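You operate a simulated robot arm through the tools that you are given. There is no shell and no other tool.

Carry out the task below with a simulated robot arm. There is one attempt and no reset: what you move stays moved.

JOB
Soak the washcloth, press it out in the basin and lay it on the tray.
Fine: only damp, no longer wet; tap off.

Only the result counts: the job must be done as asked and must still hold three seconds after the hand-in. Knocking over, shifting, dropping, spilling or breaking anything else fails it.

ROBOT AND FRAMES
A 7-joint arm with a two-finger parallel gripper, fixed in place. Base frame: the origin is on the floor under the middle of its stand, x ahead of it, y to its left, z up; the work surface is at about z = 930. Readings come in mm, degrees, newtons and seconds.
It reaches about 1247 mm from its shoulder. Its first joint turns from -132.0 to 132.0 degrees. Payload 3.91 kg.
The TCP is the grasp point between the finger pads, 30 mm short of the fingertips. In the tool frame z runs along the fingers and y along their closing line. Largest opening 110 mm; finger width 20, thickness 10; the body of the gripper, 48 by 112 mm, starts 55 mm behind the TCP.
Orientation is that of the tool frame in the base frame, as [roll, pitch, yaw] about the fixed x, y, z axes, in that order (R = Rz(yaw) Ry(pitch) Rx(roll)). With the fingers straight down and closing along the base's y, the tool's x points along the base's -x, its y along +y and its z along -z.

CONTROLS
- The arm moves only by the tool play_rows. Its argument "motion" is a list that holds one entry, the list of rows, each a list of 7 numbers: the shift along the base's x, y, z in units of 20 mm (1.0 is 20 mm), then the turn, a rotation vector about the base's x, y, z in units of 5 degrees (1.0 is 5 degrees), then the finger opening in cm, from 0 to 11. In form: [[[x, y, z, wx, wy, wz, fingers], ...]]. A call has 1 to 20 rows; each row shifts and turns the commanded pose from where the row before left it. A call with a number of a shift or a turn outside -1 to 1 is refused whole. Rows are played at 5 a second. More than 50 mm and 8.6 degrees between two rows, or a gripper value outside its range, and nothing of the call is played. Where a pose cannot be reached the arm comes as near as it can. A force on the tool above 60 N (or 10 N above the force at the start of the call, whichever is more), or a blocked arm, ends the call early, and 0.2 s more pass. Each finger travels about 108 mm/s and halts on what it meets, pressing with about 23 N; the grip force reading is that of the motor and also rises with nothing between the fingers. The clock runs only during rows and for 0.2 s after the last one: add rows that do not move to give the fingers time. It gives the time, the measured TCP pose, the force on the tool (base axes), the opening and the grip force at its end, in the units of the frame above (readings bear some noise), with the torque about the TCP (base axes, N m) and any sound that the robot's microphone picked up.
- Cameras (640 x 400 px; columns grow to the right, rows downward): "scene" is fixed at [413.9, 641.6, 1628.7]; the picture's right is [-0.67, -0.74, 0.00], its down [-0.59, 0.53, -0.61] and it looks along [0.45, -0.41, -0.79] (base axes); focal length 246 px, centre (320, 200). "wrist" rides on the gripper at [72, 17, -103] in the tool frame; the picture's right is [-0.23, 0.97, 0.00], its down [-0.76, -0.18, -0.62] and it looks along [-0.61, -0.14, 0.78] (tool axes); focal length 222 px, centre (320, 200). There is no depth. A picture from a camera that has moved, and an enlarged one, comes with that camera's place and axes in the base frame and with its lens. The place of the scene camera against the robot may be out by one fixed shift of up to 25 mm in any direction.
- grab_frame(camera): a new picture of that camera. The clock stands still meanwhile.
- inspect(camera, box): a new picture of the part [left, top, right, bottom] of that camera's present view, enlarged. The clock stands still meanwhile.
- close_job(): hands the job in; it is judged then, once.

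Places have to be worked out from the pictures, the camera data and where the tool is seen. Open the gripper and draw the arm clear of the work before you hand the job in, unless the task says otherwise.

The tools are called after "Emit:" as name(argument=value, ...) on one line, values as JSON. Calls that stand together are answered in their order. play_rows: Moves the arm, as the interface text tells. Its arguments: {"type":"object","properties":{"motion":{"type":"array"}},"required":["motion"]} The other tools are called the same way: grab_frame (camera) takes a picture; inspect (camera, box) takes an enlarged picture of a part of a camera's view; close_job () hands the job in.

At the start:

```text
t: 0.0
position: [693.6, -17.0, 1309.6]
orientation: [180.0, -0.1, -179.9]
wrist_force: [0.2, 0.7, 0.4]
moment: [0.0, 0.02, 0.01]
gripper_width: 109.9
grasp_force: 0.0
```

scene: 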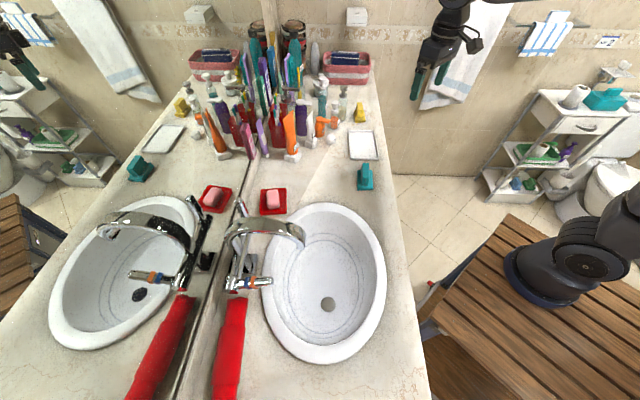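
wrist: 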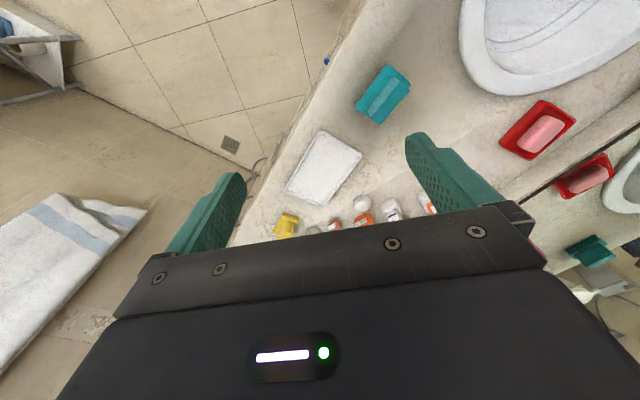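

I start by looking at both views up close to find the washcloth, the tap and the tray.

Emit:
inspect(camera="scene", box=[200, 170, 420, 310])

Emit:
inspect(camera="scene", box=[270, 80, 430, 200])

Emit:
inspect(camera="wrist", box=[240, 40, 640, 290])

Emit:
inspect(camera="scene", box=[180, 260, 440, 400])

```text
2.86 times, centred on (310, 240) of scene
camera zoom: at [413.9, 641.6, 1628.7], right [-0.67, -0.74, 0.0], down [-0.59, 0.53, -0.61], along [0.45, -0.41, -0.79], focal length 702 px, centre (349, 86)
```

zoom: 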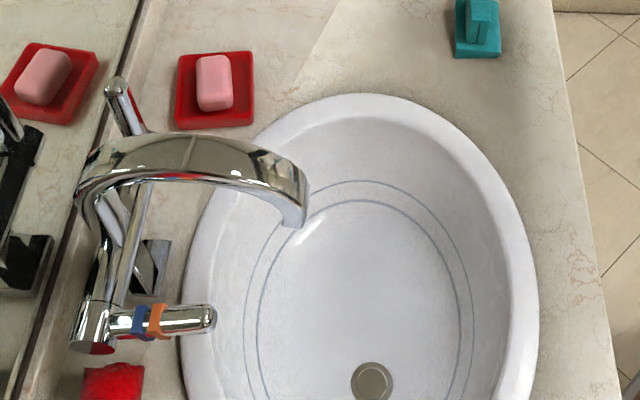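

```text
3.33 times, centred on (350, 140) of scene
camera zoom: at [413.9, 641.6, 1628.7], right [-0.67, -0.74, 0.0], down [-0.59, 0.53, -0.61], along [0.45, -0.41, -0.79], focal length 819 px, centre (220, 400)
```

zoom: 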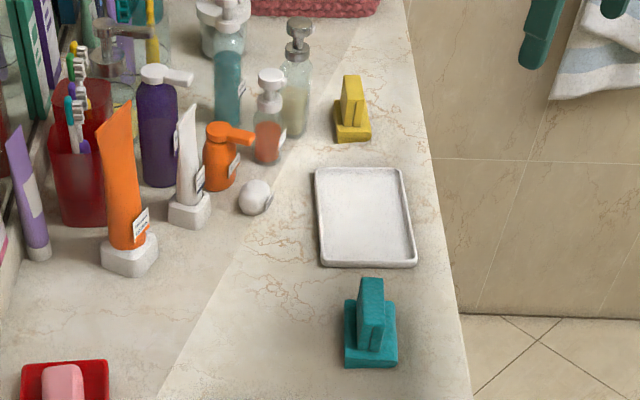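

```text
1.60 times, centred on (440, 165) of wrist
camera zoom: at [622.1, 0.0, 1411.3], right [0.23, 0.97, 0.0], down [0.76, -0.18, 0.62], along [0.61, -0.14, -0.78], focal length 355 px, centre (128, 256)
```

zoom: 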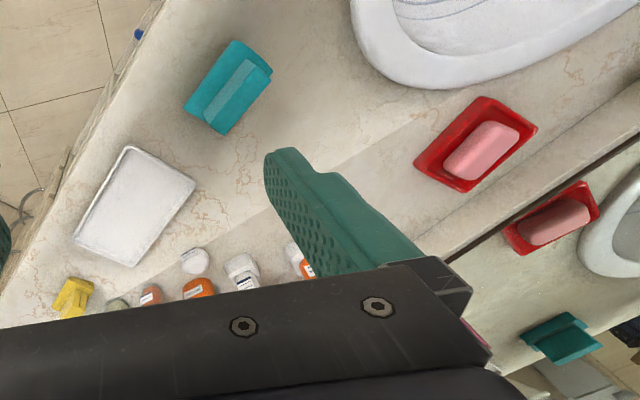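

```text
2.46 times, centred on (310, 330) of scene
camera zoom: at [413.9, 641.6, 1628.7], right [-0.67, -0.74, 0.0], down [-0.59, 0.53, -0.61], along [0.45, -0.41, -0.79], focal length 605 px, centre (345, -120)
```

zoom: 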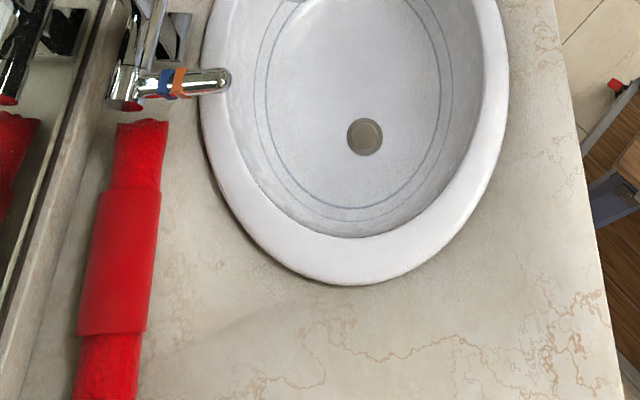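

The teal and the yellow pieces near the tray might be the folded cloth or sponges, and the red roll beside the basin is unclear. I enlarge each of them before deciding.

Emit:
inspect(camera="scene", box=[340, 150, 390, 200])

Emit:
inspect(camera="scene", box=[335, 90, 385, 130])

Emit:
inspect(camera="scene", box=[200, 190, 310, 300])

Emit:
inspect(camera="wrist", box=[340, 50, 430, 130])

Emit:
inspect(camera="wrist", box=[260, 180, 350, 250])

Emit:
inspect(camera="scene", box=[180, 30, 400, 100])

Emit:
inspect(camera="scene", box=[480, 60, 640, 220])

```text
8.00 times, centred on (365, 175) of scene
camera zoom: at [413.9, 641.6, 1628.7], right [-0.67, -0.74, 0.0], down [-0.59, 0.53, -0.61], along [0.45, -0.41, -0.79], focal length 1966 px, centre (-40, 400)
```

zoom: 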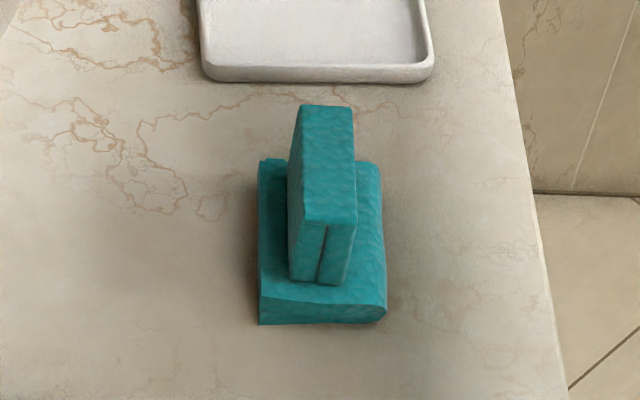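

```text
10.00 times, centred on (360, 110) of scene
camera zoom: at [413.9, 641.6, 1628.7], right [-0.67, -0.74, 0.0], down [-0.59, 0.53, -0.61], along [0.45, -0.41, -0.79], focal length 2457 px, centre (-80, 1100)
```

zoom: 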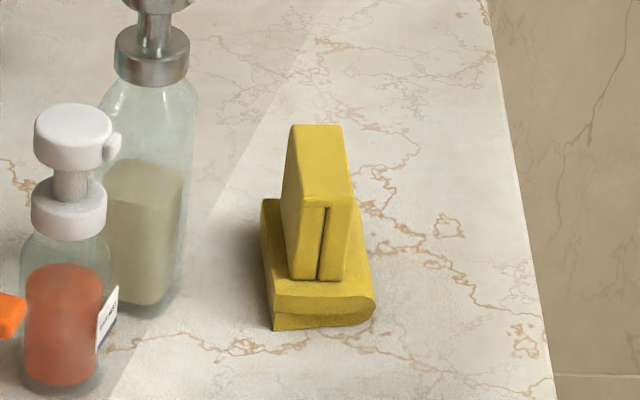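

```text
3.64 times, centred on (255, 245) of scene
camera zoom: at [413.9, 641.6, 1628.7], right [-0.67, -0.74, 0.0], down [-0.59, 0.53, -0.61], along [0.45, -0.41, -0.79], focal length 894 px, centre (556, 36)
```

zoom: 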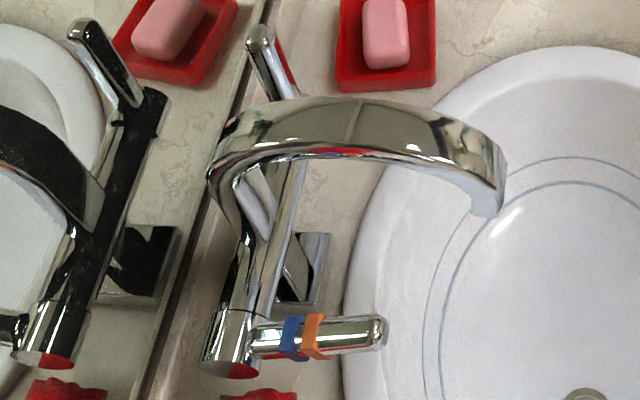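

```text
5.00 times, centred on (385, 90) of wrist
camera zoom: at [622.1, 0.0, 1411.3], right [0.23, 0.97, 0.0], down [0.76, -0.18, 0.62], along [0.61, -0.14, -0.78], focal length 1111 px, centre (-5, 750)
```

zoom: 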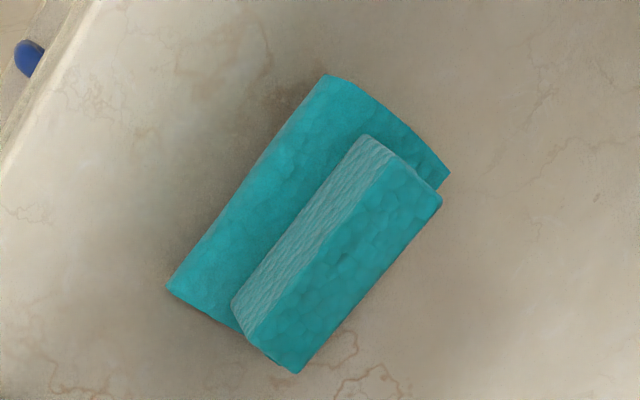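

```text
5.71 times, centred on (305, 215) of wrist
camera zoom: at [622.1, 0.0, 1411.3], right [0.23, 0.97, 0.0], down [0.76, -0.18, 0.62], along [0.61, -0.14, -0.78], focal length 1269 px, centre (406, 114)
```

zoom: 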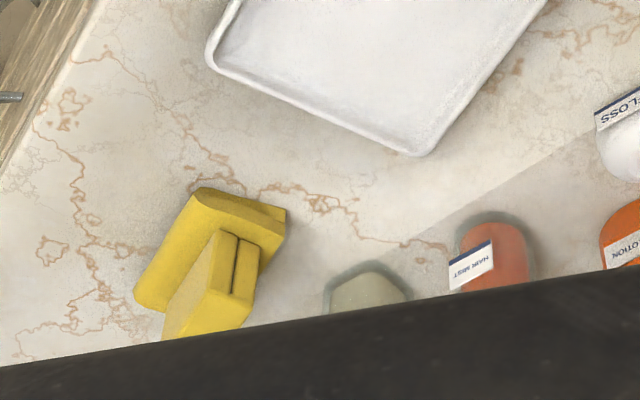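

```text
2.91 times, centred on (290, 65) of scene
camera zoom: at [413.9, 641.6, 1628.7], right [-0.67, -0.74, 0.0], down [-0.59, 0.53, -0.61], along [0.45, -0.41, -0.79], focal length 715 px, centre (407, 593)
```

zoom: 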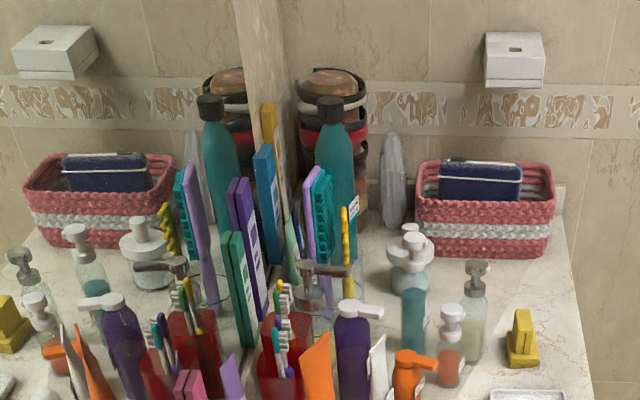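

```text
2.50 times, centred on (560, 140) of scene
camera zoom: at [413.9, 641.6, 1628.7], right [-0.67, -0.74, 0.0], down [-0.59, 0.53, -0.61], along [0.45, -0.41, -0.79], focal length 614 px, centre (-280, 350)
```

zoom: 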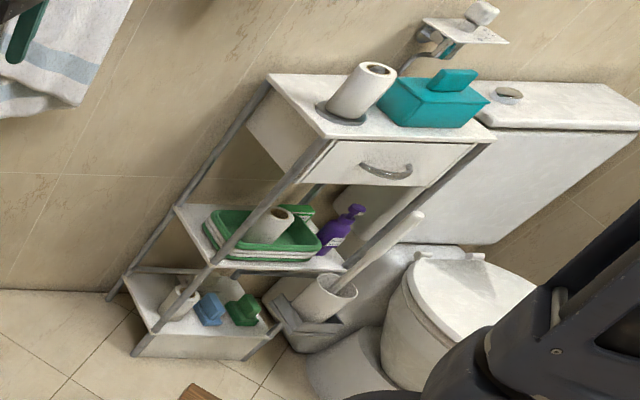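

There are two folded cloths, a teal one with a woven surface near [758, 95] and a smooth yellow one near [1055, -205]. I move the wrist camera forward over them to decide which is the washcloth.

Emit:
play_rows(motion=[[[1, -0.3, -0.5, 0, 0, 0, 11], [1, -0.3, -0.5, 0, 0, 0, 11], [1, -0.3, -0.5, 0, 0, 0, 11], [1, -0.3, -0.5, 0, 0, 0, 11], [1, -0.3, -0.5, 0, 0, 0, 11], [1, -0.3, -0.5, 0, 0, 0, 11], [1, -0.3, -0.5, 0, 0, 0, 11], [1, -0.3, -0.5, 0, 0, 0, 11]]])

Emit:
grab_frame(camera="wrist")

Emit:
grab_frame(camera="scene")

```text
t: 1.8
position: [853.2, -64.8, 1228.8]
orientation: [179.9, 0.1, 179.9]
wrist_force: [0.3, -0.2, 0.9]
moment: [-0.01, -0.01, -0.01]
gripper_width: 110.1
grasp_force: 0.0
```

```text
taken
camera wrist: at [781.1, -48.7, 1331.4], right [0.23, 0.97, 0.0], down [0.76, -0.18, 0.62], along [0.61, -0.14, -0.78], focal length 222 px, centre (320, 200)
```

wrist: 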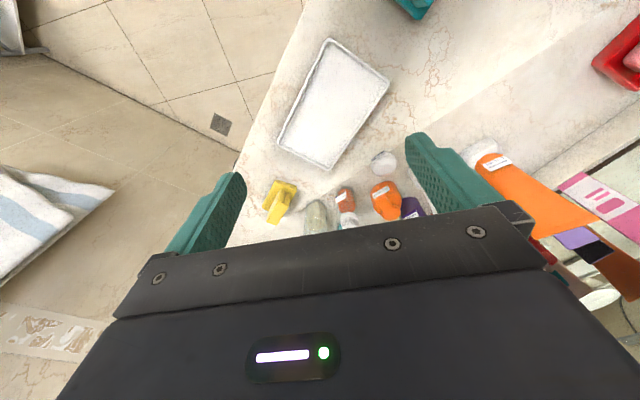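

```text
taken
```

scene: 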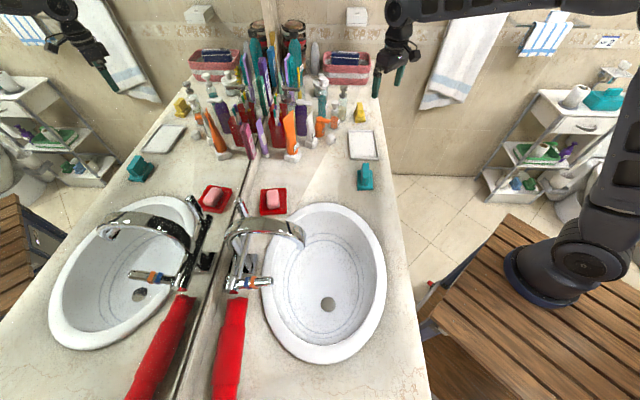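

The yellow piece sits near column 280, row 200 of the wrist view. I enlarge it along with the tray.

Emit:
inspect(camera="wrist", box=[245, 165, 325, 235])

Emit:
inspect(camera="wrist", box=[260, 20, 410, 180])

Emit:
inspect(camera="wrist", box=[370, 0, 450, 50])

```text
5.71 times, centred on (285, 200) of wrist
camera zoom: at [781.1, -48.7, 1331.4], right [0.23, 0.97, 0.0], down [0.76, -0.18, 0.62], along [0.61, -0.14, -0.78], focal length 1269 px, centre (520, 200)
```

zoom: 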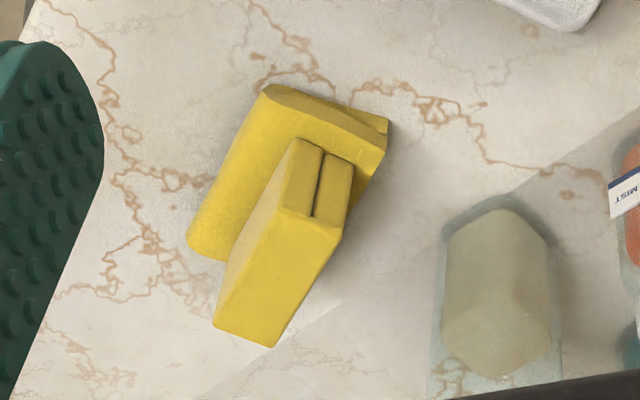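

```text
2.50 times, centred on (335, 100) of wrist
camera zoom: at [781.1, -48.7, 1331.4], right [0.23, 0.97, 0.0], down [0.76, -0.18, 0.62], along [0.61, -0.14, -0.78], focal length 555 px, centre (282, 450)
```

zoom: 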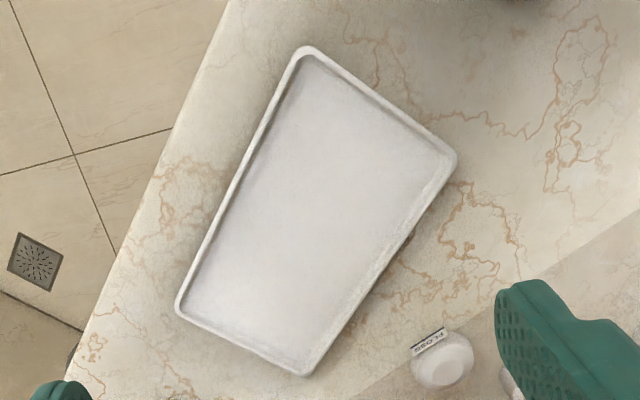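

```text
8.00 times, centred on (410, 25) of wrist
camera zoom: at [781.1, -48.7, 1331.4], right [0.23, 0.97, 0.0], down [0.76, -0.18, 0.62], along [0.61, -0.14, -0.78], focal length 1777 px, centre (-400, 1600)
```

zoom: 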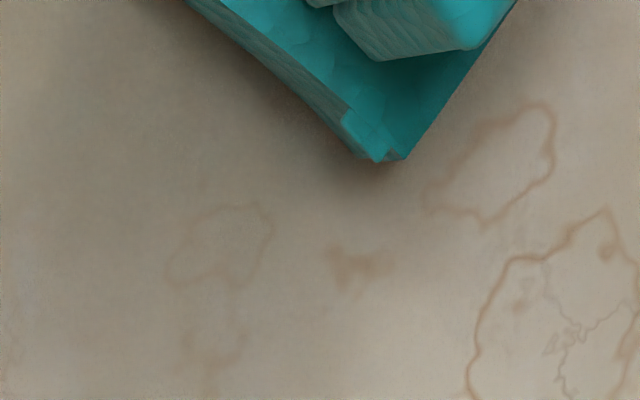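

The yellow cloth is smooth like chamois, while the teal one has terry texture and lies closest to the basin, so I take the teal one as the washcloth. The tray is about 110 by 180 mm, centred near [907, -61]. Next I go above the basin front, turned 45° toward the tap, to study its handles.

Emit:
play_rows(motion=[[[-0.75, 1, 0.25, 0, 0, 0.45, 11], [-0.75, 1, 0.25, 0, 0, 0.45, 11], [-0.75, 1, 0.25, 0, 0, 0.45, 11], [-0.75, 1, 0.25, 0, 0, 0.45, 11], [-0.75, 1, 0.25, 0, 0, 0.45, 11], [-0.75, 1, 0.25, 0, 0, 0.45, 11], [-0.75, 1, 0.25, 0, 0, 0.45, 11], [-0.75, 1, 0.25, 0, 0, 0.45, 11], [-0.75, 1, 0.25, 0, 0, 0.45, 11], [-0.75, 1, 0.25, 0, 0, 0.45, 11], [-0.75, 1, 0.25, 0, 0, 0.45, 11], [-0.75, 1, 0.25, 0, 0, 0.45, 11], [-0.75, 1, 0.25, 0, 0, 0.45, 11], [-0.75, 1, 0.25, 0, 0, 0.45, 11], [-0.75, 1, 0.25, 0, 0, 0.45, 11], [-0.75, 1, 0.25, 0, 0, 0.45, 11], [-0.75, 1, 0.25, 0, 0, 0.45, 11], [-0.75, 1, 0.25, 0, 0, 0.45, 11], [-0.75, 1, 0.25, 0, 0, 0.45, 11], [-0.75, 1, 0.25, 0, 0, 0.45, 11]]])

Emit:
grab_frame(camera="wrist")

Emit:
grab_frame(camera="scene")

```text
t: 6.0
position: [555.6, 335.8, 1326.5]
orientation: [-180.0, 0.0, -135.0]
wrist_force: [0.4, -0.8, -0.6]
moment: [0.0, 0.03, 0.01]
gripper_width: 110.0
grasp_force: 0.0
```

```text
taken
camera wrist: at [492.7, 295.8, 1428.6], right [-0.53, 0.85, 0.0], down [0.66, 0.41, 0.62], along [0.53, 0.33, -0.78], focal length 222 px, centre (320, 200)
```

wrist: 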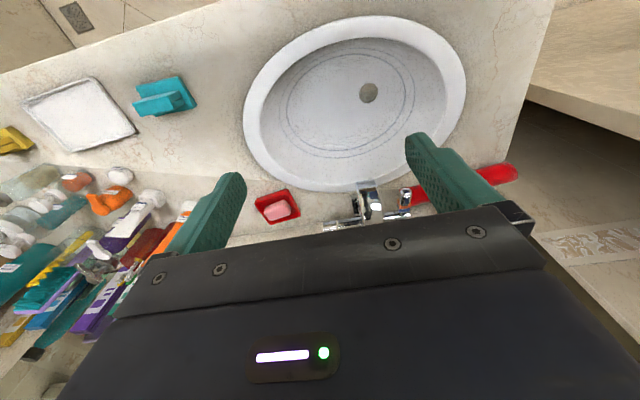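

```text
taken
```

scene: 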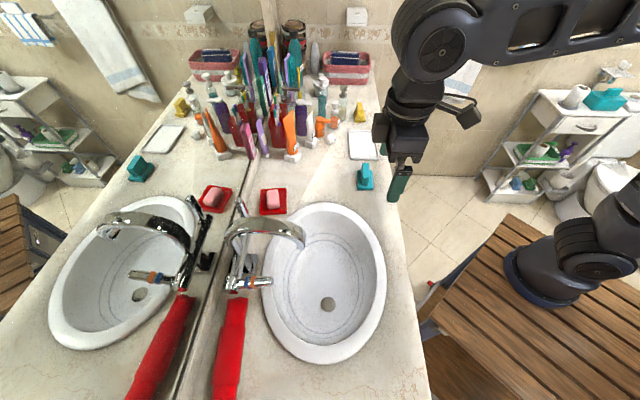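

The tap is partly hidden behind the gripper in this view. I enlarge it to triangulate heights before moving closer.

Emit:
inspect(camera="wrist", box=[310, 160, 440, 240])

Emit:
inspect(camera="wrist", box=[230, 0, 490, 210])

```text
4.92 times, centred on (375, 200) of wrist
camera zoom: at [492.7, 295.8, 1428.6], right [-0.53, 0.85, 0.0], down [0.66, 0.41, 0.62], along [0.53, 0.33, -0.78], focal length 1094 px, centre (49, 200)
```

zoom: 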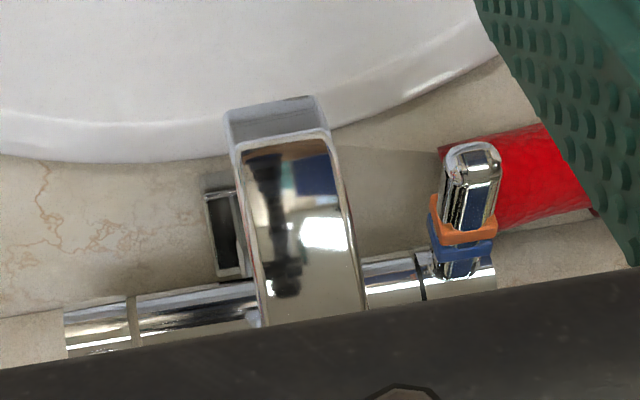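

```text
1.90 times, centred on (360, 105) of wrist
camera zoom: at [492.7, 295.8, 1428.6], right [-0.53, 0.85, 0.0], down [0.66, 0.41, 0.62], along [0.53, 0.33, -0.78], focal length 423 px, centre (244, 381)
```

zoom: 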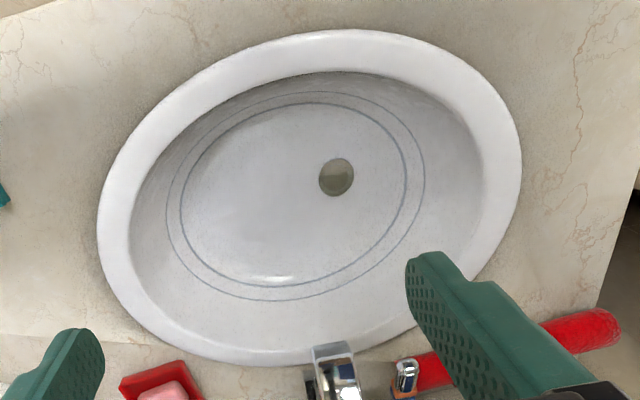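

Triangulated, the spout mouth is near [646, 492, 1080] and the ringed lever tip near [631, 588, 1064]. I move the camera nearer and above the tap, staying well over its top, to see both levers.

Emit:
play_rows(motion=[[[0.72, 0.92, -0.3, 0, 0, 0, 11], [0.72, 0.92, -0.3, 0, 0, 0, 11], [0.72, 0.92, -0.3, 0, 0, 0, 11], [0.72, 0.92, -0.3, 0, 0, 0, 11], [0.72, 0.92, -0.3, 0, 0, 0, 11], [0.72, 0.92, -0.3, 0, 0, 0, 11], [0.72, 0.92, -0.3, 0, 0, 0, 11], [0.72, 0.92, -0.3, 0, 0, 0, 11], [0.72, 0.92, -0.3, 0, 0, 0, 11], [0.72, 0.92, -0.3, 0, 0, 0, 11]]])

Emit:
grab_frame(camera="wrist")

Emit:
grab_frame(camera="scene")

```text
t: 8.2
position: [698.8, 518.3, 1271.4]
orientation: [-180.0, 0.0, -135.1]
wrist_force: [0.3, -0.4, 0.8]
moment: [0.0, -0.01, -0.01]
gripper_width: 109.9
grasp_force: 0.1
```

```text
taken
camera wrist: at [637.2, 478.5, 1373.0], right [-0.53, 0.85, 0.0], down [0.66, 0.41, 0.62], along [0.53, 0.33, -0.78], focal length 222 px, centre (320, 200)
```

wrist: 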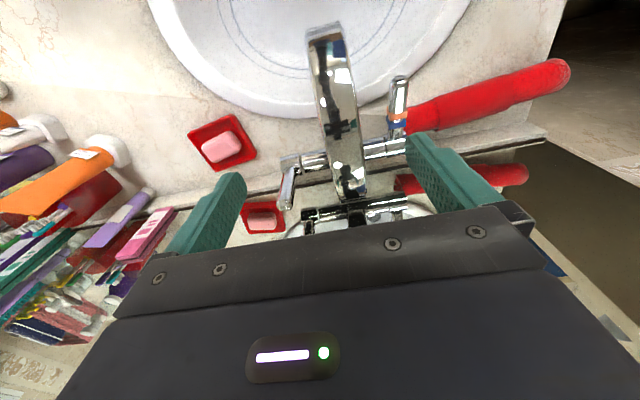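

```text
taken
```

scene: 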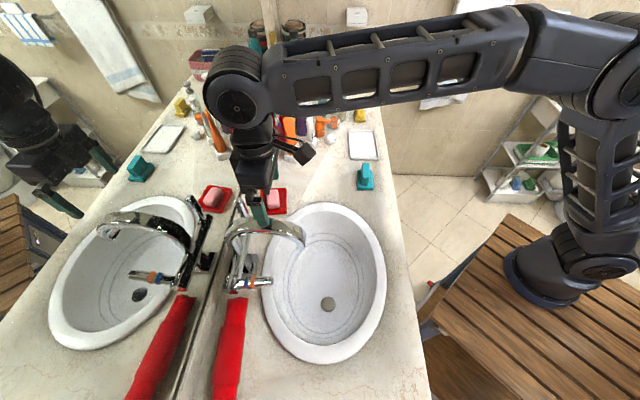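

The tap is fully in view with both levers now. I enlarge it.

Emit:
inspect(camera="wrist", box=[270, 60, 430, 220])

Emit:
inspect(camera="wrist", box=[350, 60, 430, 220])

Emit:
inspect(camera="wrist", box=[260, 130, 350, 220])

Emit:
inspect(camera="scene", box=[90, 200, 310, 310])

```text
2.50 times, centred on (350, 140) of wrist
camera zoom: at [637.2, 478.5, 1373.0], right [-0.53, 0.85, 0.0], down [0.66, 0.41, 0.62], along [0.53, 0.33, -0.78], focal length 555 px, centre (245, 350)
```

zoom: 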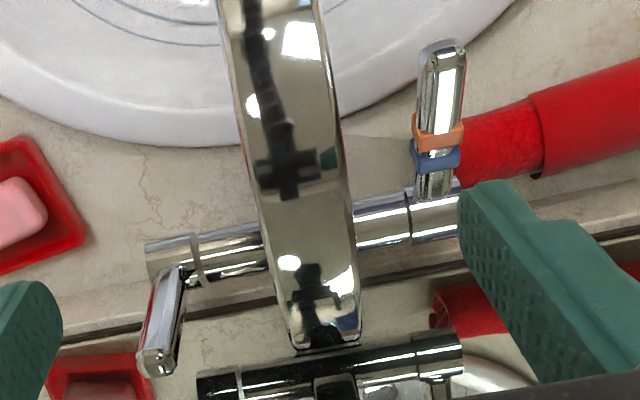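

```text
2.50 times, centred on (390, 140) of wrist
camera zoom: at [637.2, 478.5, 1373.0], right [-0.53, 0.85, 0.0], down [0.66, 0.41, 0.62], along [0.53, 0.33, -0.78], focal length 555 px, centre (145, 350)
```

zoom: 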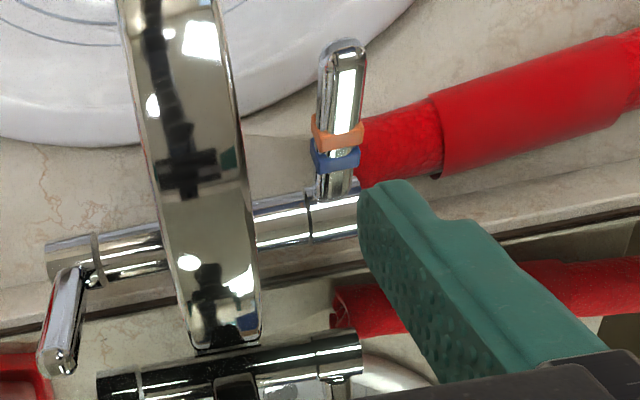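

```text
4.44 times, centred on (305, 175) of wrist
camera zoom: at [637.2, 478.5, 1373.0], right [-0.53, 0.85, 0.0], down [0.66, 0.41, 0.62], along [0.53, 0.33, -0.78], focal length 987 px, centre (387, 311)
```

zoom: 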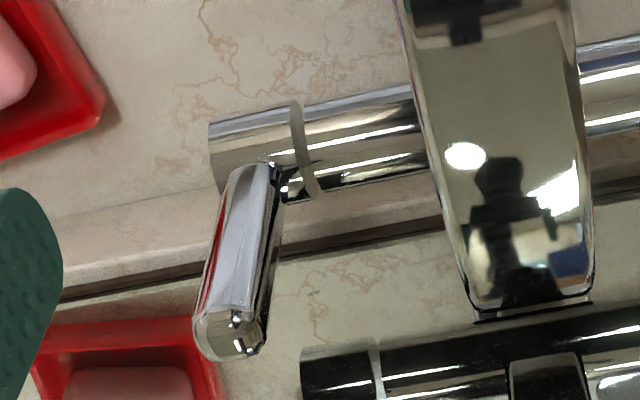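

```text
2.91 times, centred on (200, 255) of scene
camera zoom: at [413.9, 641.6, 1628.7], right [-0.67, -0.74, 0.0], down [-0.59, 0.53, -0.61], along [0.45, -0.41, -0.79], focal length 715 px, centre (669, 40)
```

zoom: 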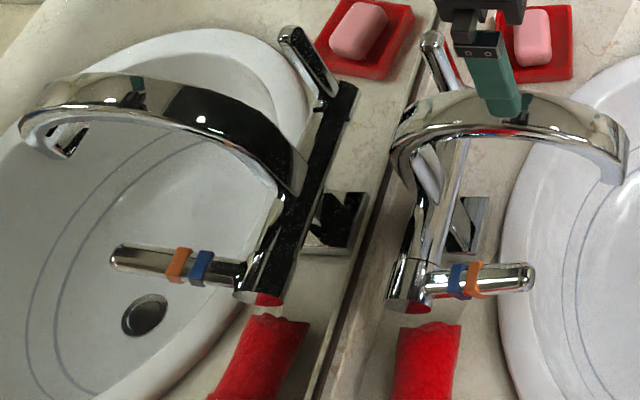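

The bar mixer has a ringed (blue/orange) lever pointing at the user, probably temperature. A plain lever stands straight up at about [820, 535], tip z about 1150, probably flow. I tilt the fingers 20° toward the mirror, move above the plain lever with a partly open gripper, and look again.

Emit:
play_rows(motion=[[[0.863, 0.121, 0, 0.404, -0.404, 0, 6.5], [0.863, 0.121, 0, 0.404, -0.404, 0, 6.5], [0.863, 0.121, 0, 0.404, -0.404, 0, 6.5], [0.863, 0.121, 0, 0.404, -0.404, 0, 6.5], [0.863, 0.121, 0, 0.404, -0.404, 0, 6.5], [0.863, 0.121, -0.5, 0.404, -0.404, 0, 6.5], [0.863, 0.121, -0.5, 0.404, -0.404, 0, 6.5]]])

Emit:
grab_frame(camera="wrist")

Emit:
grab_frame(camera="scene")

```text
t: 9.8
position: [819.4, 537.2, 1249.5]
orientation: [180.0, 20.1, -135.0]
wrist_force: [0.4, -0.2, 0.9]
moment: [-0.02, -0.01, 0.01]
gripper_width: 65.3
grasp_force: 0.1
```

```text
taken
camera wrist: at [735.6, 475.5, 1321.1], right [-0.54, 0.84, 0.08], down [0.48, 0.23, 0.85], along [0.69, 0.49, -0.53], focal length 222 px, centre (320, 200)
```

wrist: 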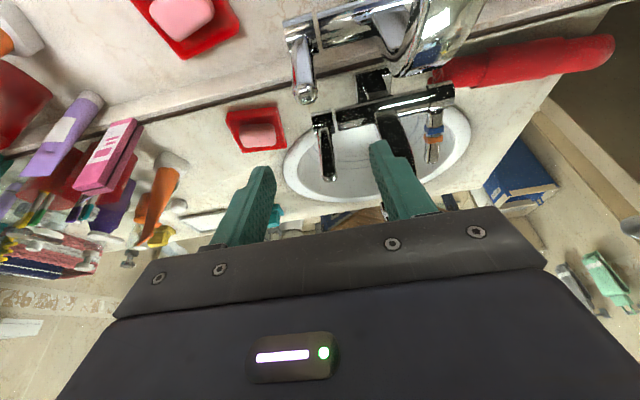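

```text
taken
```

scene: 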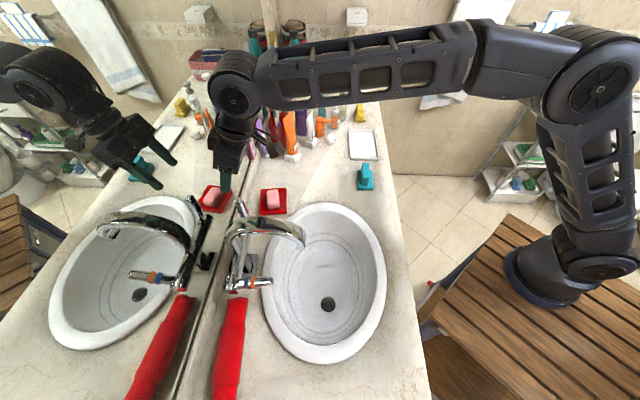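

The lever tip measures about e1 = 205 mm along the counter, e2 = 963 mm out and z = 1148, and the gripper sits 5 mm off in e1. I descend so the fingers straddle the lever's top part without touching the bar.

Emit:
play_rows(motion=[[[0.06, -0.13, -0.5, 0, 0, 0, 6.5], [0.065, -0.135, -1, 0, 0, 0, 6.5], [0, 0, -1, 0, 0, 0, 6.5], [0, 0, -1, 0, 0, 0, 6.5], [0, 0, -1, 0, 0, 0, 6.5], [0, 0, -1, 0, 0, 0, 6.5]]])

Emit:
grab_frame(camera="wrist")

Emit:
inspect(camera="scene", box=[180, 150, 320, 290])

```text
t: 11.2
position: [821.1, 531.7, 1138.6]
orientation: [180.0, 20.0, -135.0]
wrist_force: [-0.1, -0.5, 0.0]
moment: [0.03, 0.0, -0.02]
gripper_width: 64.8
grasp_force: 0.2
```

```text
taken
camera wrist: at [737.6, 469.6, 1210.3], right [-0.54, 0.84, 0.08], down [0.48, 0.23, 0.85], along [0.69, 0.49, -0.53], focal length 222 px, centre (320, 200)
```

wrist: 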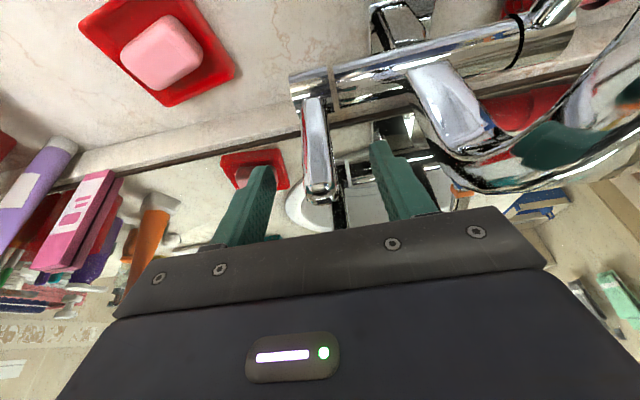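

```text
2.86 times, centred on (250, 220) of scene
camera zoom: at [413.9, 641.6, 1628.7], right [-0.67, -0.74, 0.0], down [-0.59, 0.53, -0.61], along [0.45, -0.41, -0.79], focal length 702 px, centre (520, 143)
```

zoom: 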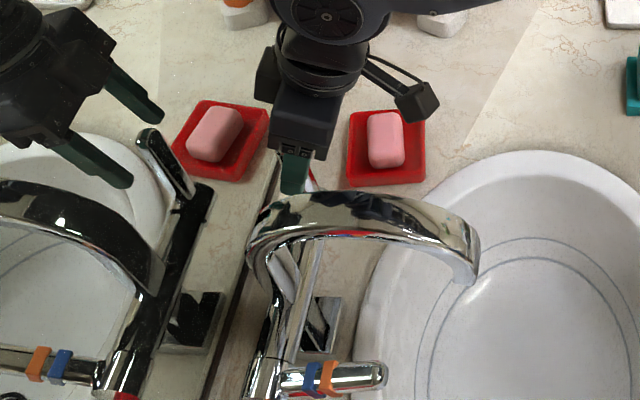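

The lever tip is centred between the open fingers. I close on it and read the grip.

Emit:
play_rows(motion=[[[0, 0, 0, 0, 0, 0, 1], [0, 0, 0, 0, 0, 0, 1], [0, 0, 0, 0, 0, 0, 1], [0, 0, 0, 0, 0, 0, 1]]])

Emit:
grab_frame(camera="wrist")

```text
t: 12.2
position: [824.9, 529.9, 1138.8]
orientation: [-179.9, 20.0, -135.1]
wrist_force: [16.2, -14.3, -1.4]
moment: [-0.14, -0.33, -0.33]
gripper_width: 23.9
grasp_force: 44.7
```

```text
taken
camera wrist: at [739.3, 468.2, 1210.1], right [-0.54, 0.84, 0.08], down [0.48, 0.23, 0.85], along [0.69, 0.49, -0.53], focal length 222 px, centre (320, 200)
```

wrist: 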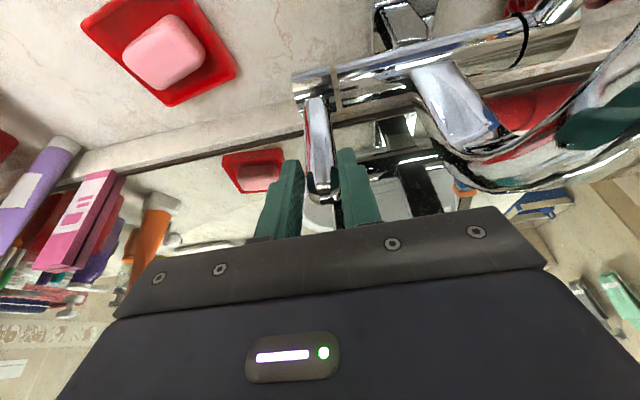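

The fingers hold the lever (24 mm) with about 21 N of side load along the bar, so the lever sits some 4 mm further along. I shift by that amount to unload it.

Emit:
play_rows(motion=[[[0.14, -0.14, 0, 0, 0, 0, 1], [0, 0, 0, 0, 0, 0, 1]]])

```text
t: 12.8
position: [823.7, 528.7, 1138.5]
orientation: [179.9, 20.0, -135.0]
wrist_force: [2.8, -10.3, -3.6]
moment: [-0.44, 0.19, -0.18]
gripper_width: 23.9
grasp_force: 44.8
```

The side load fell to about 9 N. I now pull the lever's top toward the basin along a 100 mm arc, 15° first, and check for sound, force and water.

Emit:
play_rows(motion=[[[-0.308, -0.308, -0.02, 0, 0, 0, 1], [-0.307, -0.307, -0.057, 0, 0, 0, 1], [-0.301, -0.301, -0.095, 0, 0, 0, 1], [0, 0, 0, 0, 0, 0, 1]]])

Emit:
grab_frame(camera="scene")

Emit:
grab_frame(camera="wrist")

```text
t: 13.8
position: [804.5, 511.5, 1137.2]
orientation: [180.0, 20.2, -135.0]
wrist_force: [6.9, 10.7, 0.4]
moment: [1.03, -1.05, 0.01]
gripper_width: 23.9
grasp_force: 45.6
```

```text
taken
```

scene: 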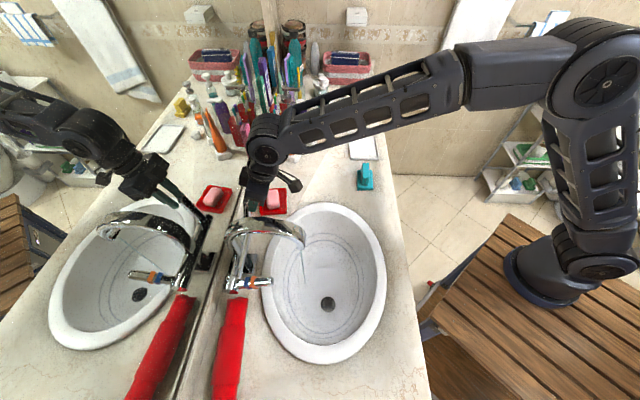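

```text
taken
camera wrist: at [721.2, 449.6, 1208.1], right [-0.54, 0.84, 0.08], down [0.48, 0.23, 0.85], along [0.69, 0.49, -0.53], focal length 222 px, centre (320, 200)
```

wrist: 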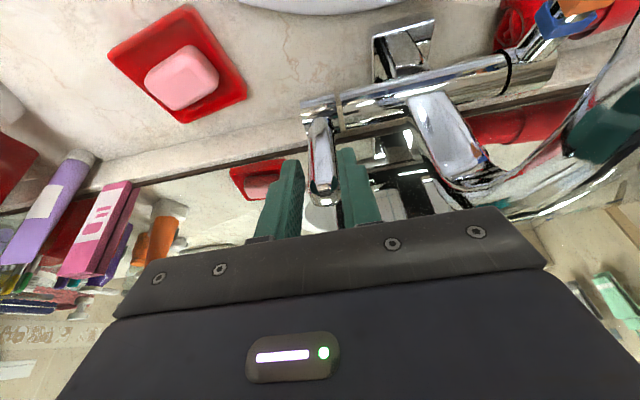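

A faint line appears under the spout in the scene picture. I enlarge it to see whether water is running.

Emit:
inspect(camera="scene", box=[250, 200, 390, 330])

Emit:
inspect(camera="scene", box=[220, 170, 320, 270])

```text
3.08 times, centred on (320, 265) of scene
camera zoom: at [413.9, 641.6, 1628.7], right [-0.67, -0.74, 0.0], down [-0.59, 0.53, -0.61], along [0.45, -0.41, -0.79], focal length 756 px, centre (320, 0)
```

zoom: 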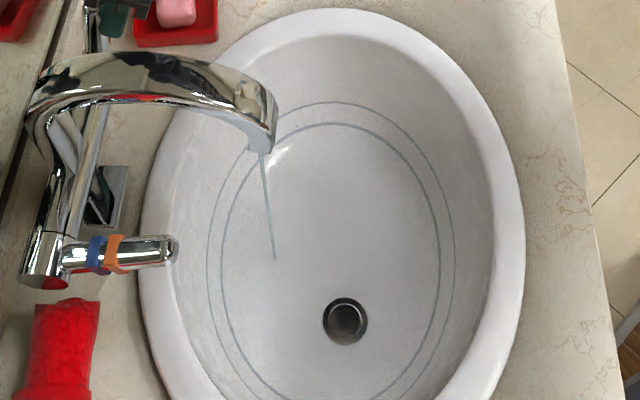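

```text
4.00 times, centred on (270, 220) of scene
camera zoom: at [413.9, 641.6, 1628.7], right [-0.67, -0.74, 0.0], down [-0.59, 0.53, -0.61], along [0.45, -0.41, -0.79], focal length 983 px, centre (520, 120)
```

zoom: 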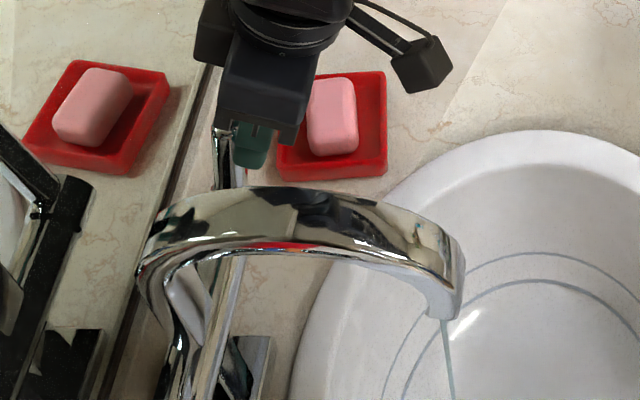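

Water runs: a thin vertical stream falls from the mouth onto the basin floor at about [646, 492], z about 823. I open the lever another 15° for a fuller flow.

Emit:
play_rows(motion=[[[-0.293, -0.293, -0.13, 0, 0, 0, 1], [-0.286, -0.286, -0.17, 0, 0, 0, 1], [-0.272, -0.272, -0.2, 0, 0, 0, 1], [0, 0, 0, 0, 0, 0, 1]]])

Emit:
inspect(camera="scene", box=[250, 200, 390, 330])

Emit:
grab_frame(camera="wrist")

```text
t: 14.8
position: [788.0, 494.2, 1126.8]
orientation: [-179.9, 19.9, -135.0]
wrist_force: [2.0, 5.5, 10.8]
moment: [1.0, -0.98, 0.05]
gripper_width: 23.3
grasp_force: 45.2
```

```text
3.08 times, centred on (320, 265) of scene
camera zoom: at [413.9, 641.6, 1628.7], right [-0.67, -0.74, 0.0], down [-0.59, 0.53, -0.61], along [0.45, -0.41, -0.79], focal length 756 px, centre (320, 0)
```

zoom: 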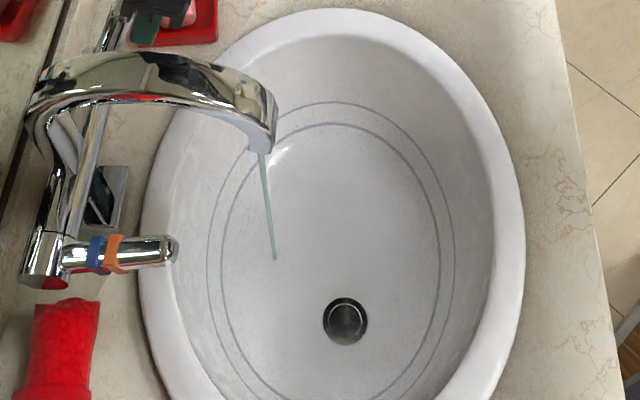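

```text
taken
camera wrist: at [703.7, 432.4, 1198.1], right [-0.54, 0.84, 0.08], down [0.48, 0.23, 0.85], along [0.69, 0.49, -0.53], focal length 222 px, centre (320, 200)
```

wrist: 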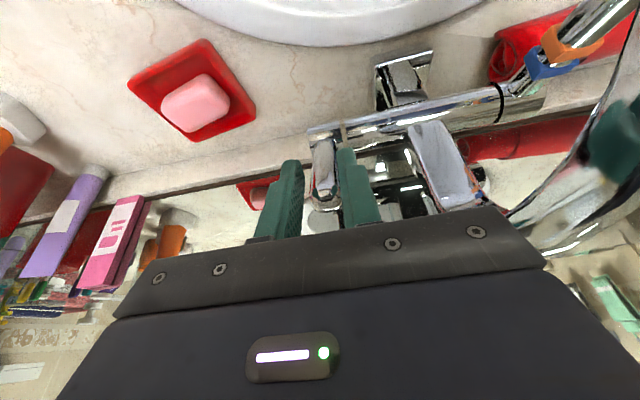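

The stream is fuller and the basin is draining. I open the fingers, rise off the lever while levelling the tool, then travel to above the teal cloth, turning 90° so the fingers close across its ridge.

Emit:
play_rows(motion=[[[0, 0, 0, 0, 0, 0, 6.5], [0, 0, 0, 0, 0, 0, 6.5], [0, 0, 0, 0, 0, 0, 6.5], [0, 0, 1, 0, 0, 0, 6.5], [0, 0, 1, 0, 0, 0, 6.5], [0, 0, 1, -0.472, 0.472, 0, 6.5], [0, 0, 1, -0.472, 0.472, 0, 6.5], [0, 0, 1, -0.472, 0.472, 0, 6.5], [0, 0, 1, -0.472, 0.472, 0, 6.5], [0, 0, 0.5, -0.472, 0.472, 0, 6.5], [0, 0, 0, -0.472, 0.472, 0, 6.5]]])

Emit:
grab_frame(camera="scene")

Emit:
grab_frame(camera="wrist")

```text
t: 17.2
position: [789.3, 492.4, 1255.2]
orientation: [-180.0, 0.0, -135.0]
wrist_force: [-0.9, 0.6, 0.1]
moment: [0.02, 0.0, 0.02]
gripper_width: 64.9
grasp_force: 0.0
```

```text
taken
```

scene: 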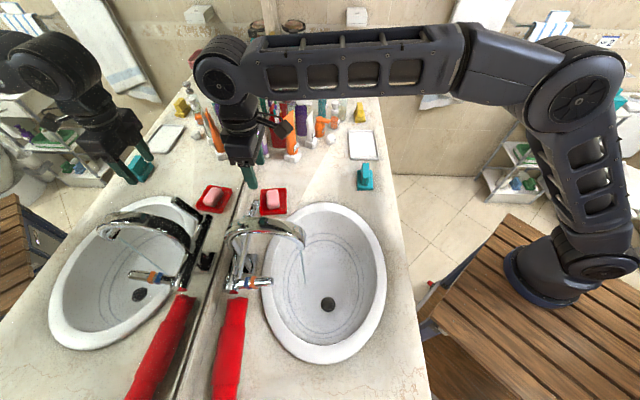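

```text
taken
camera wrist: at [726.7, 453.4, 1357.5], right [-0.53, 0.85, 0.0], down [0.66, 0.41, 0.62], along [0.53, 0.33, -0.78], focal length 222 px, centre (320, 200)
```

wrist: 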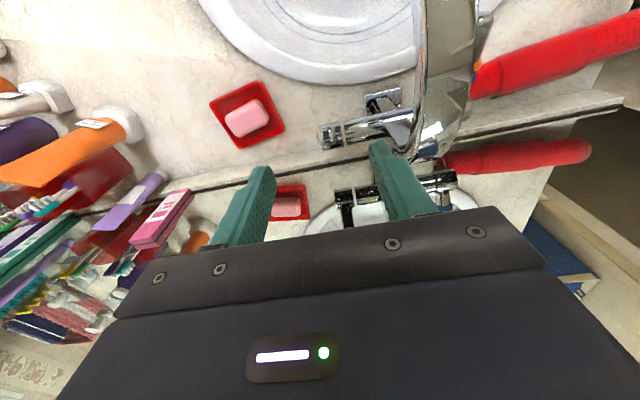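

The arm is clear of the lever. I check where the lever stayed after release.

Emit:
inspect(camera="wrist", box=[300, 80, 400, 220])

Emit:
inspect(camera="scene", box=[150, 190, 340, 310])

```text
2.86 times, centred on (350, 150) of wrist
camera zoom: at [726.7, 453.4, 1357.5], right [-0.53, 0.85, 0.0], down [0.66, 0.41, 0.62], along [0.53, 0.33, -0.78], focal length 635 px, centre (234, 343)
```

zoom: 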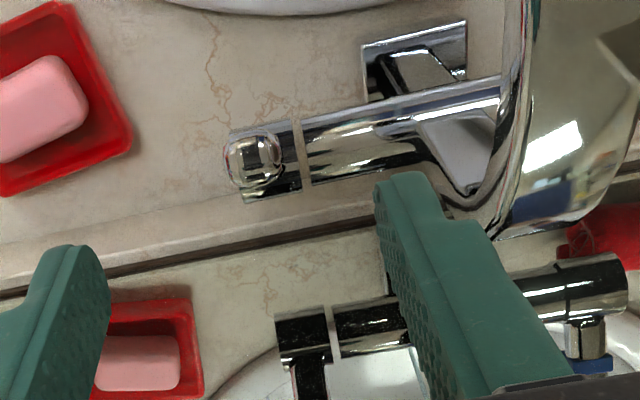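

```text
3.33 times, centred on (245, 250) of scene
camera zoom: at [413.9, 641.6, 1628.7], right [-0.67, -0.74, 0.0], down [-0.59, 0.53, -0.61], along [0.45, -0.41, -0.79], focal length 819 px, centre (570, 33)
```

zoom: 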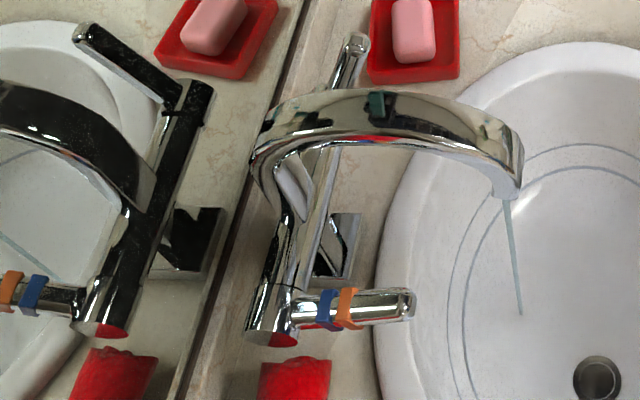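

The lever stayed about 30° open and the water keeps running. Now I travel to above the teal cloth, ridge centre near [762.6, 95.8] with its top at z about 994, while turning -90°.

Emit:
play_rows(motion=[[[-0.067, -0.9915, 0, 0, 0, -0.9, 6.5], [-0.067, -0.9915, 0, 0, 0, -0.9, 6.5], [-0.067, -0.9915, 0, 0, 0, -0.9, 6.5], [-0.067, -0.9915, 0, 0, 0, -0.9, 6.5], [-0.067, -0.9915, 0, 0, 0, -0.9, 6.5], [-0.067, -0.9915, 0, 0, 0, -0.9, 6.5], [-0.067, -0.9915, 0, 0, 0, -0.9, 6.5], [-0.067, -0.9915, 0, 0, 0, -0.9, 6.5], [-0.067, -0.9915, 0, 0, 0, -0.9, 6.5], [-0.067, -0.9915, 0, 0, 0, -0.9, 6.5], [-0.067, -0.9915, -0.6, 0, 0, -0.9, 6.5], [-0.067, -0.9915, -0.6, 0, 0, -0.9, 6.5], [-0.067, -0.9915, -0.6, 0, 0, -0.9, 6.5], [-0.067, -0.9915, -0.6, 0, 0, -0.9, 6.5], [-0.067, -0.9915, -0.6, 0, 0, -0.9, 6.5], [-0.067, -0.9915, -0.6, 0, 0, -0.9, 6.5], [-0.067, -0.9915, -0.6, 0, 0, -0.9, 6.5], [-0.067, -0.9915, -0.6, 0, 0, -0.9, 6.5], [-0.067, -0.9915, -0.6, 0, 0, -0.9, 6.5], [-0.067, -0.9915, -0.6, 0, 0, -0.9, 6.5]]])

Emit:
grab_frame(camera="wrist")

Emit:
grab_frame(camera="scene")

```text
t: 21.4
position: [764.5, 94.4, 1135.6]
orientation: [179.9, -0.1, 134.9]
wrist_force: [-0.3, 0.2, -0.4]
moment: [-0.01, -0.02, 0.04]
gripper_width: 65.0
grasp_force: 0.1
```

```text
taken
camera wrist: at [726.6, 157.6, 1237.8], right [0.85, 0.53, 0.0], down [0.41, -0.66, 0.62], along [0.33, -0.53, -0.78], focal length 222 px, centre (320, 200)
```

wrist: 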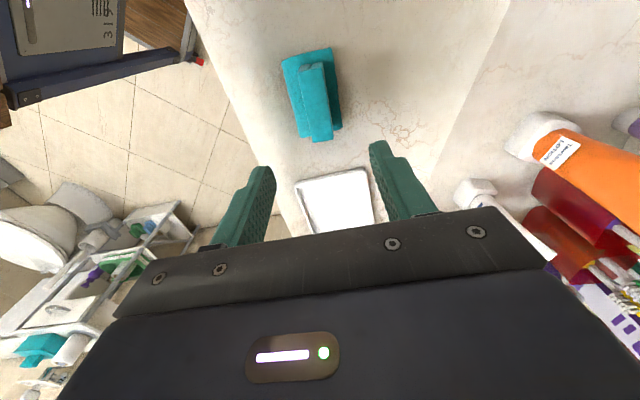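

```text
taken
```

scene: 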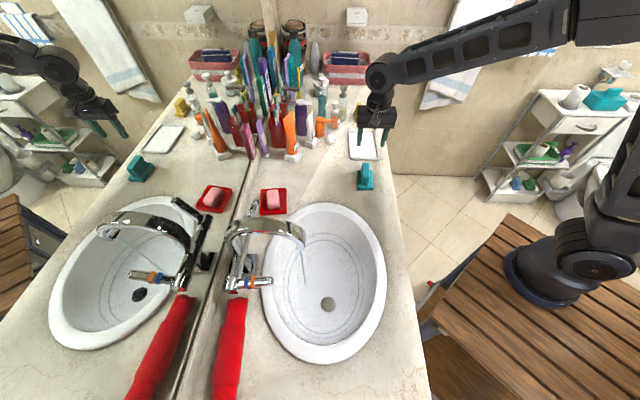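

The cloth is in view below the fingers. I enlarge it to refine its position and heading before descending.

Emit:
inspect(camera="wrist", box=[260, 30, 370, 160])

```text
3.08 times, centred on (315, 95) of wrist
camera zoom: at [726.6, 157.6, 1237.8], right [0.85, 0.53, 0.0], down [0.41, -0.66, 0.62], along [0.33, -0.53, -0.78], focal length 684 px, centre (335, 523)
```

zoom: 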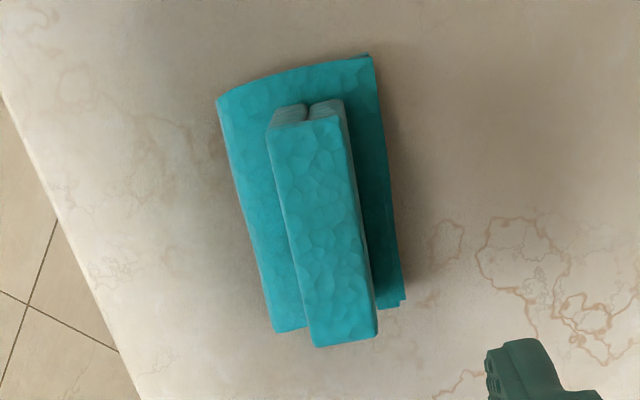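

The ridge centre is at [762, 95], 22 mm wide, turned about 2° from my tool heading. I correct that and descend to TCP z = 988 with the fingers either side of the ridge.

Emit:
play_rows(motion=[[[-0.06, 0.02, -0.92, 0, 0, -0.19, 6], [-0.06, 0.02, -0.92, 0, 0, -0.19, 6], [0, 0, -0.92, 0, 0, 0, 6], [0, 0, -0.92, 0, 0, 0, 6], [0, 0, -0.92, 0, 0, 0, 6], [0, 0, -0.92, 0, 0, 0, 6], [0, 0, -0.92, 0, 0, 0, 6], [0, 0, -0.92, 0, 0, 0, 6], [0, 0, 0, 0, 0, 0, 6]]])

Emit:
grab_frame(camera="wrist")

Emit:
inspect(camera="scene", box=[320, 110, 420, 210])

```text
t: 23.4
position: [759.2, 99.4, 987.2]
orientation: [-180.0, 0.0, 133.1]
wrist_force: [0.3, -0.1, 0.2]
moment: [-0.02, -0.01, 0.04]
gripper_width: 59.7
grasp_force: 0.1
```

```text
taken
camera wrist: at [723.5, 162.4, 1091.5], right [0.87, 0.5, 0.0], down [0.39, -0.68, 0.62], along [0.31, -0.54, -0.78], focal length 222 px, centre (320, 200)
```

wrist: 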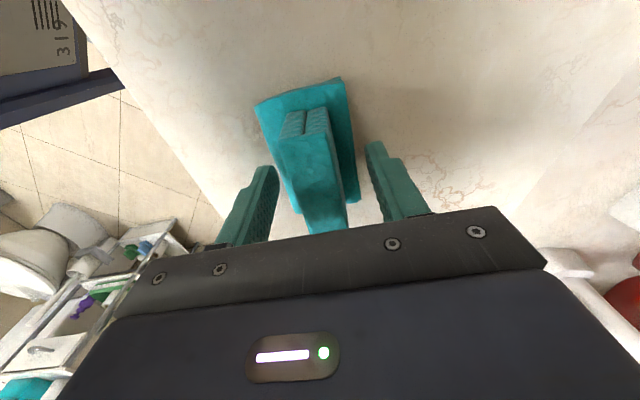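

```text
4.00 times, centred on (370, 160) of scene
camera zoom: at [413.9, 641.6, 1628.7], right [-0.67, -0.74, 0.0], down [-0.59, 0.53, -0.61], along [0.45, -0.41, -0.79], focal length 983 px, centre (120, 360)
```

zoom: 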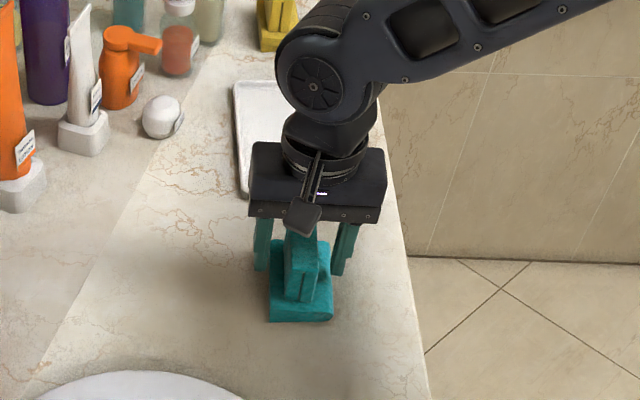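

The ridge stands between the fingers and the tips clear the slab. I close on it.

Emit:
play_rows(motion=[[[0, 0, 0, 0, 0, 0, 1], [0, 0, 0, 0, 0, 0, 1], [0, 0, 0, 0, 0, 0, 1], [0, 0, 0, 0, 0, 0, 1]]])

Emit:
grab_frame(camera="wrist")

```text
t: 24.4
position: [759.4, 99.2, 989.2]
orientation: [-179.9, 0.0, 133.1]
wrist_force: [0.4, 0.1, 0.2]
moment: [-0.02, -0.01, 0.01]
gripper_width: 25.3
grasp_force: 22.9
```

```text
taken
camera wrist: at [723.5, 162.3, 1091.7], right [0.87, 0.5, 0.0], down [0.39, -0.68, 0.62], along [0.31, -0.54, -0.78], focal length 222 px, centre (320, 200)
```

wrist: 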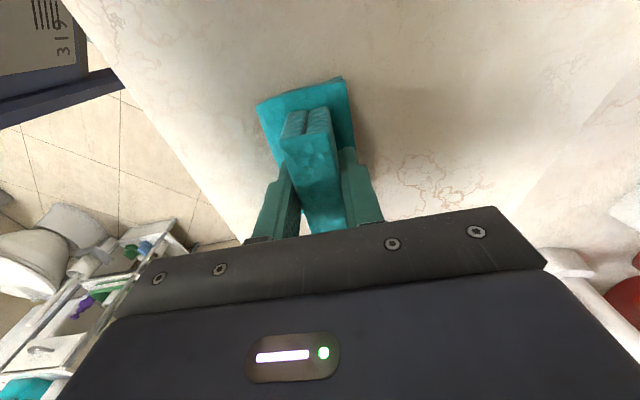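

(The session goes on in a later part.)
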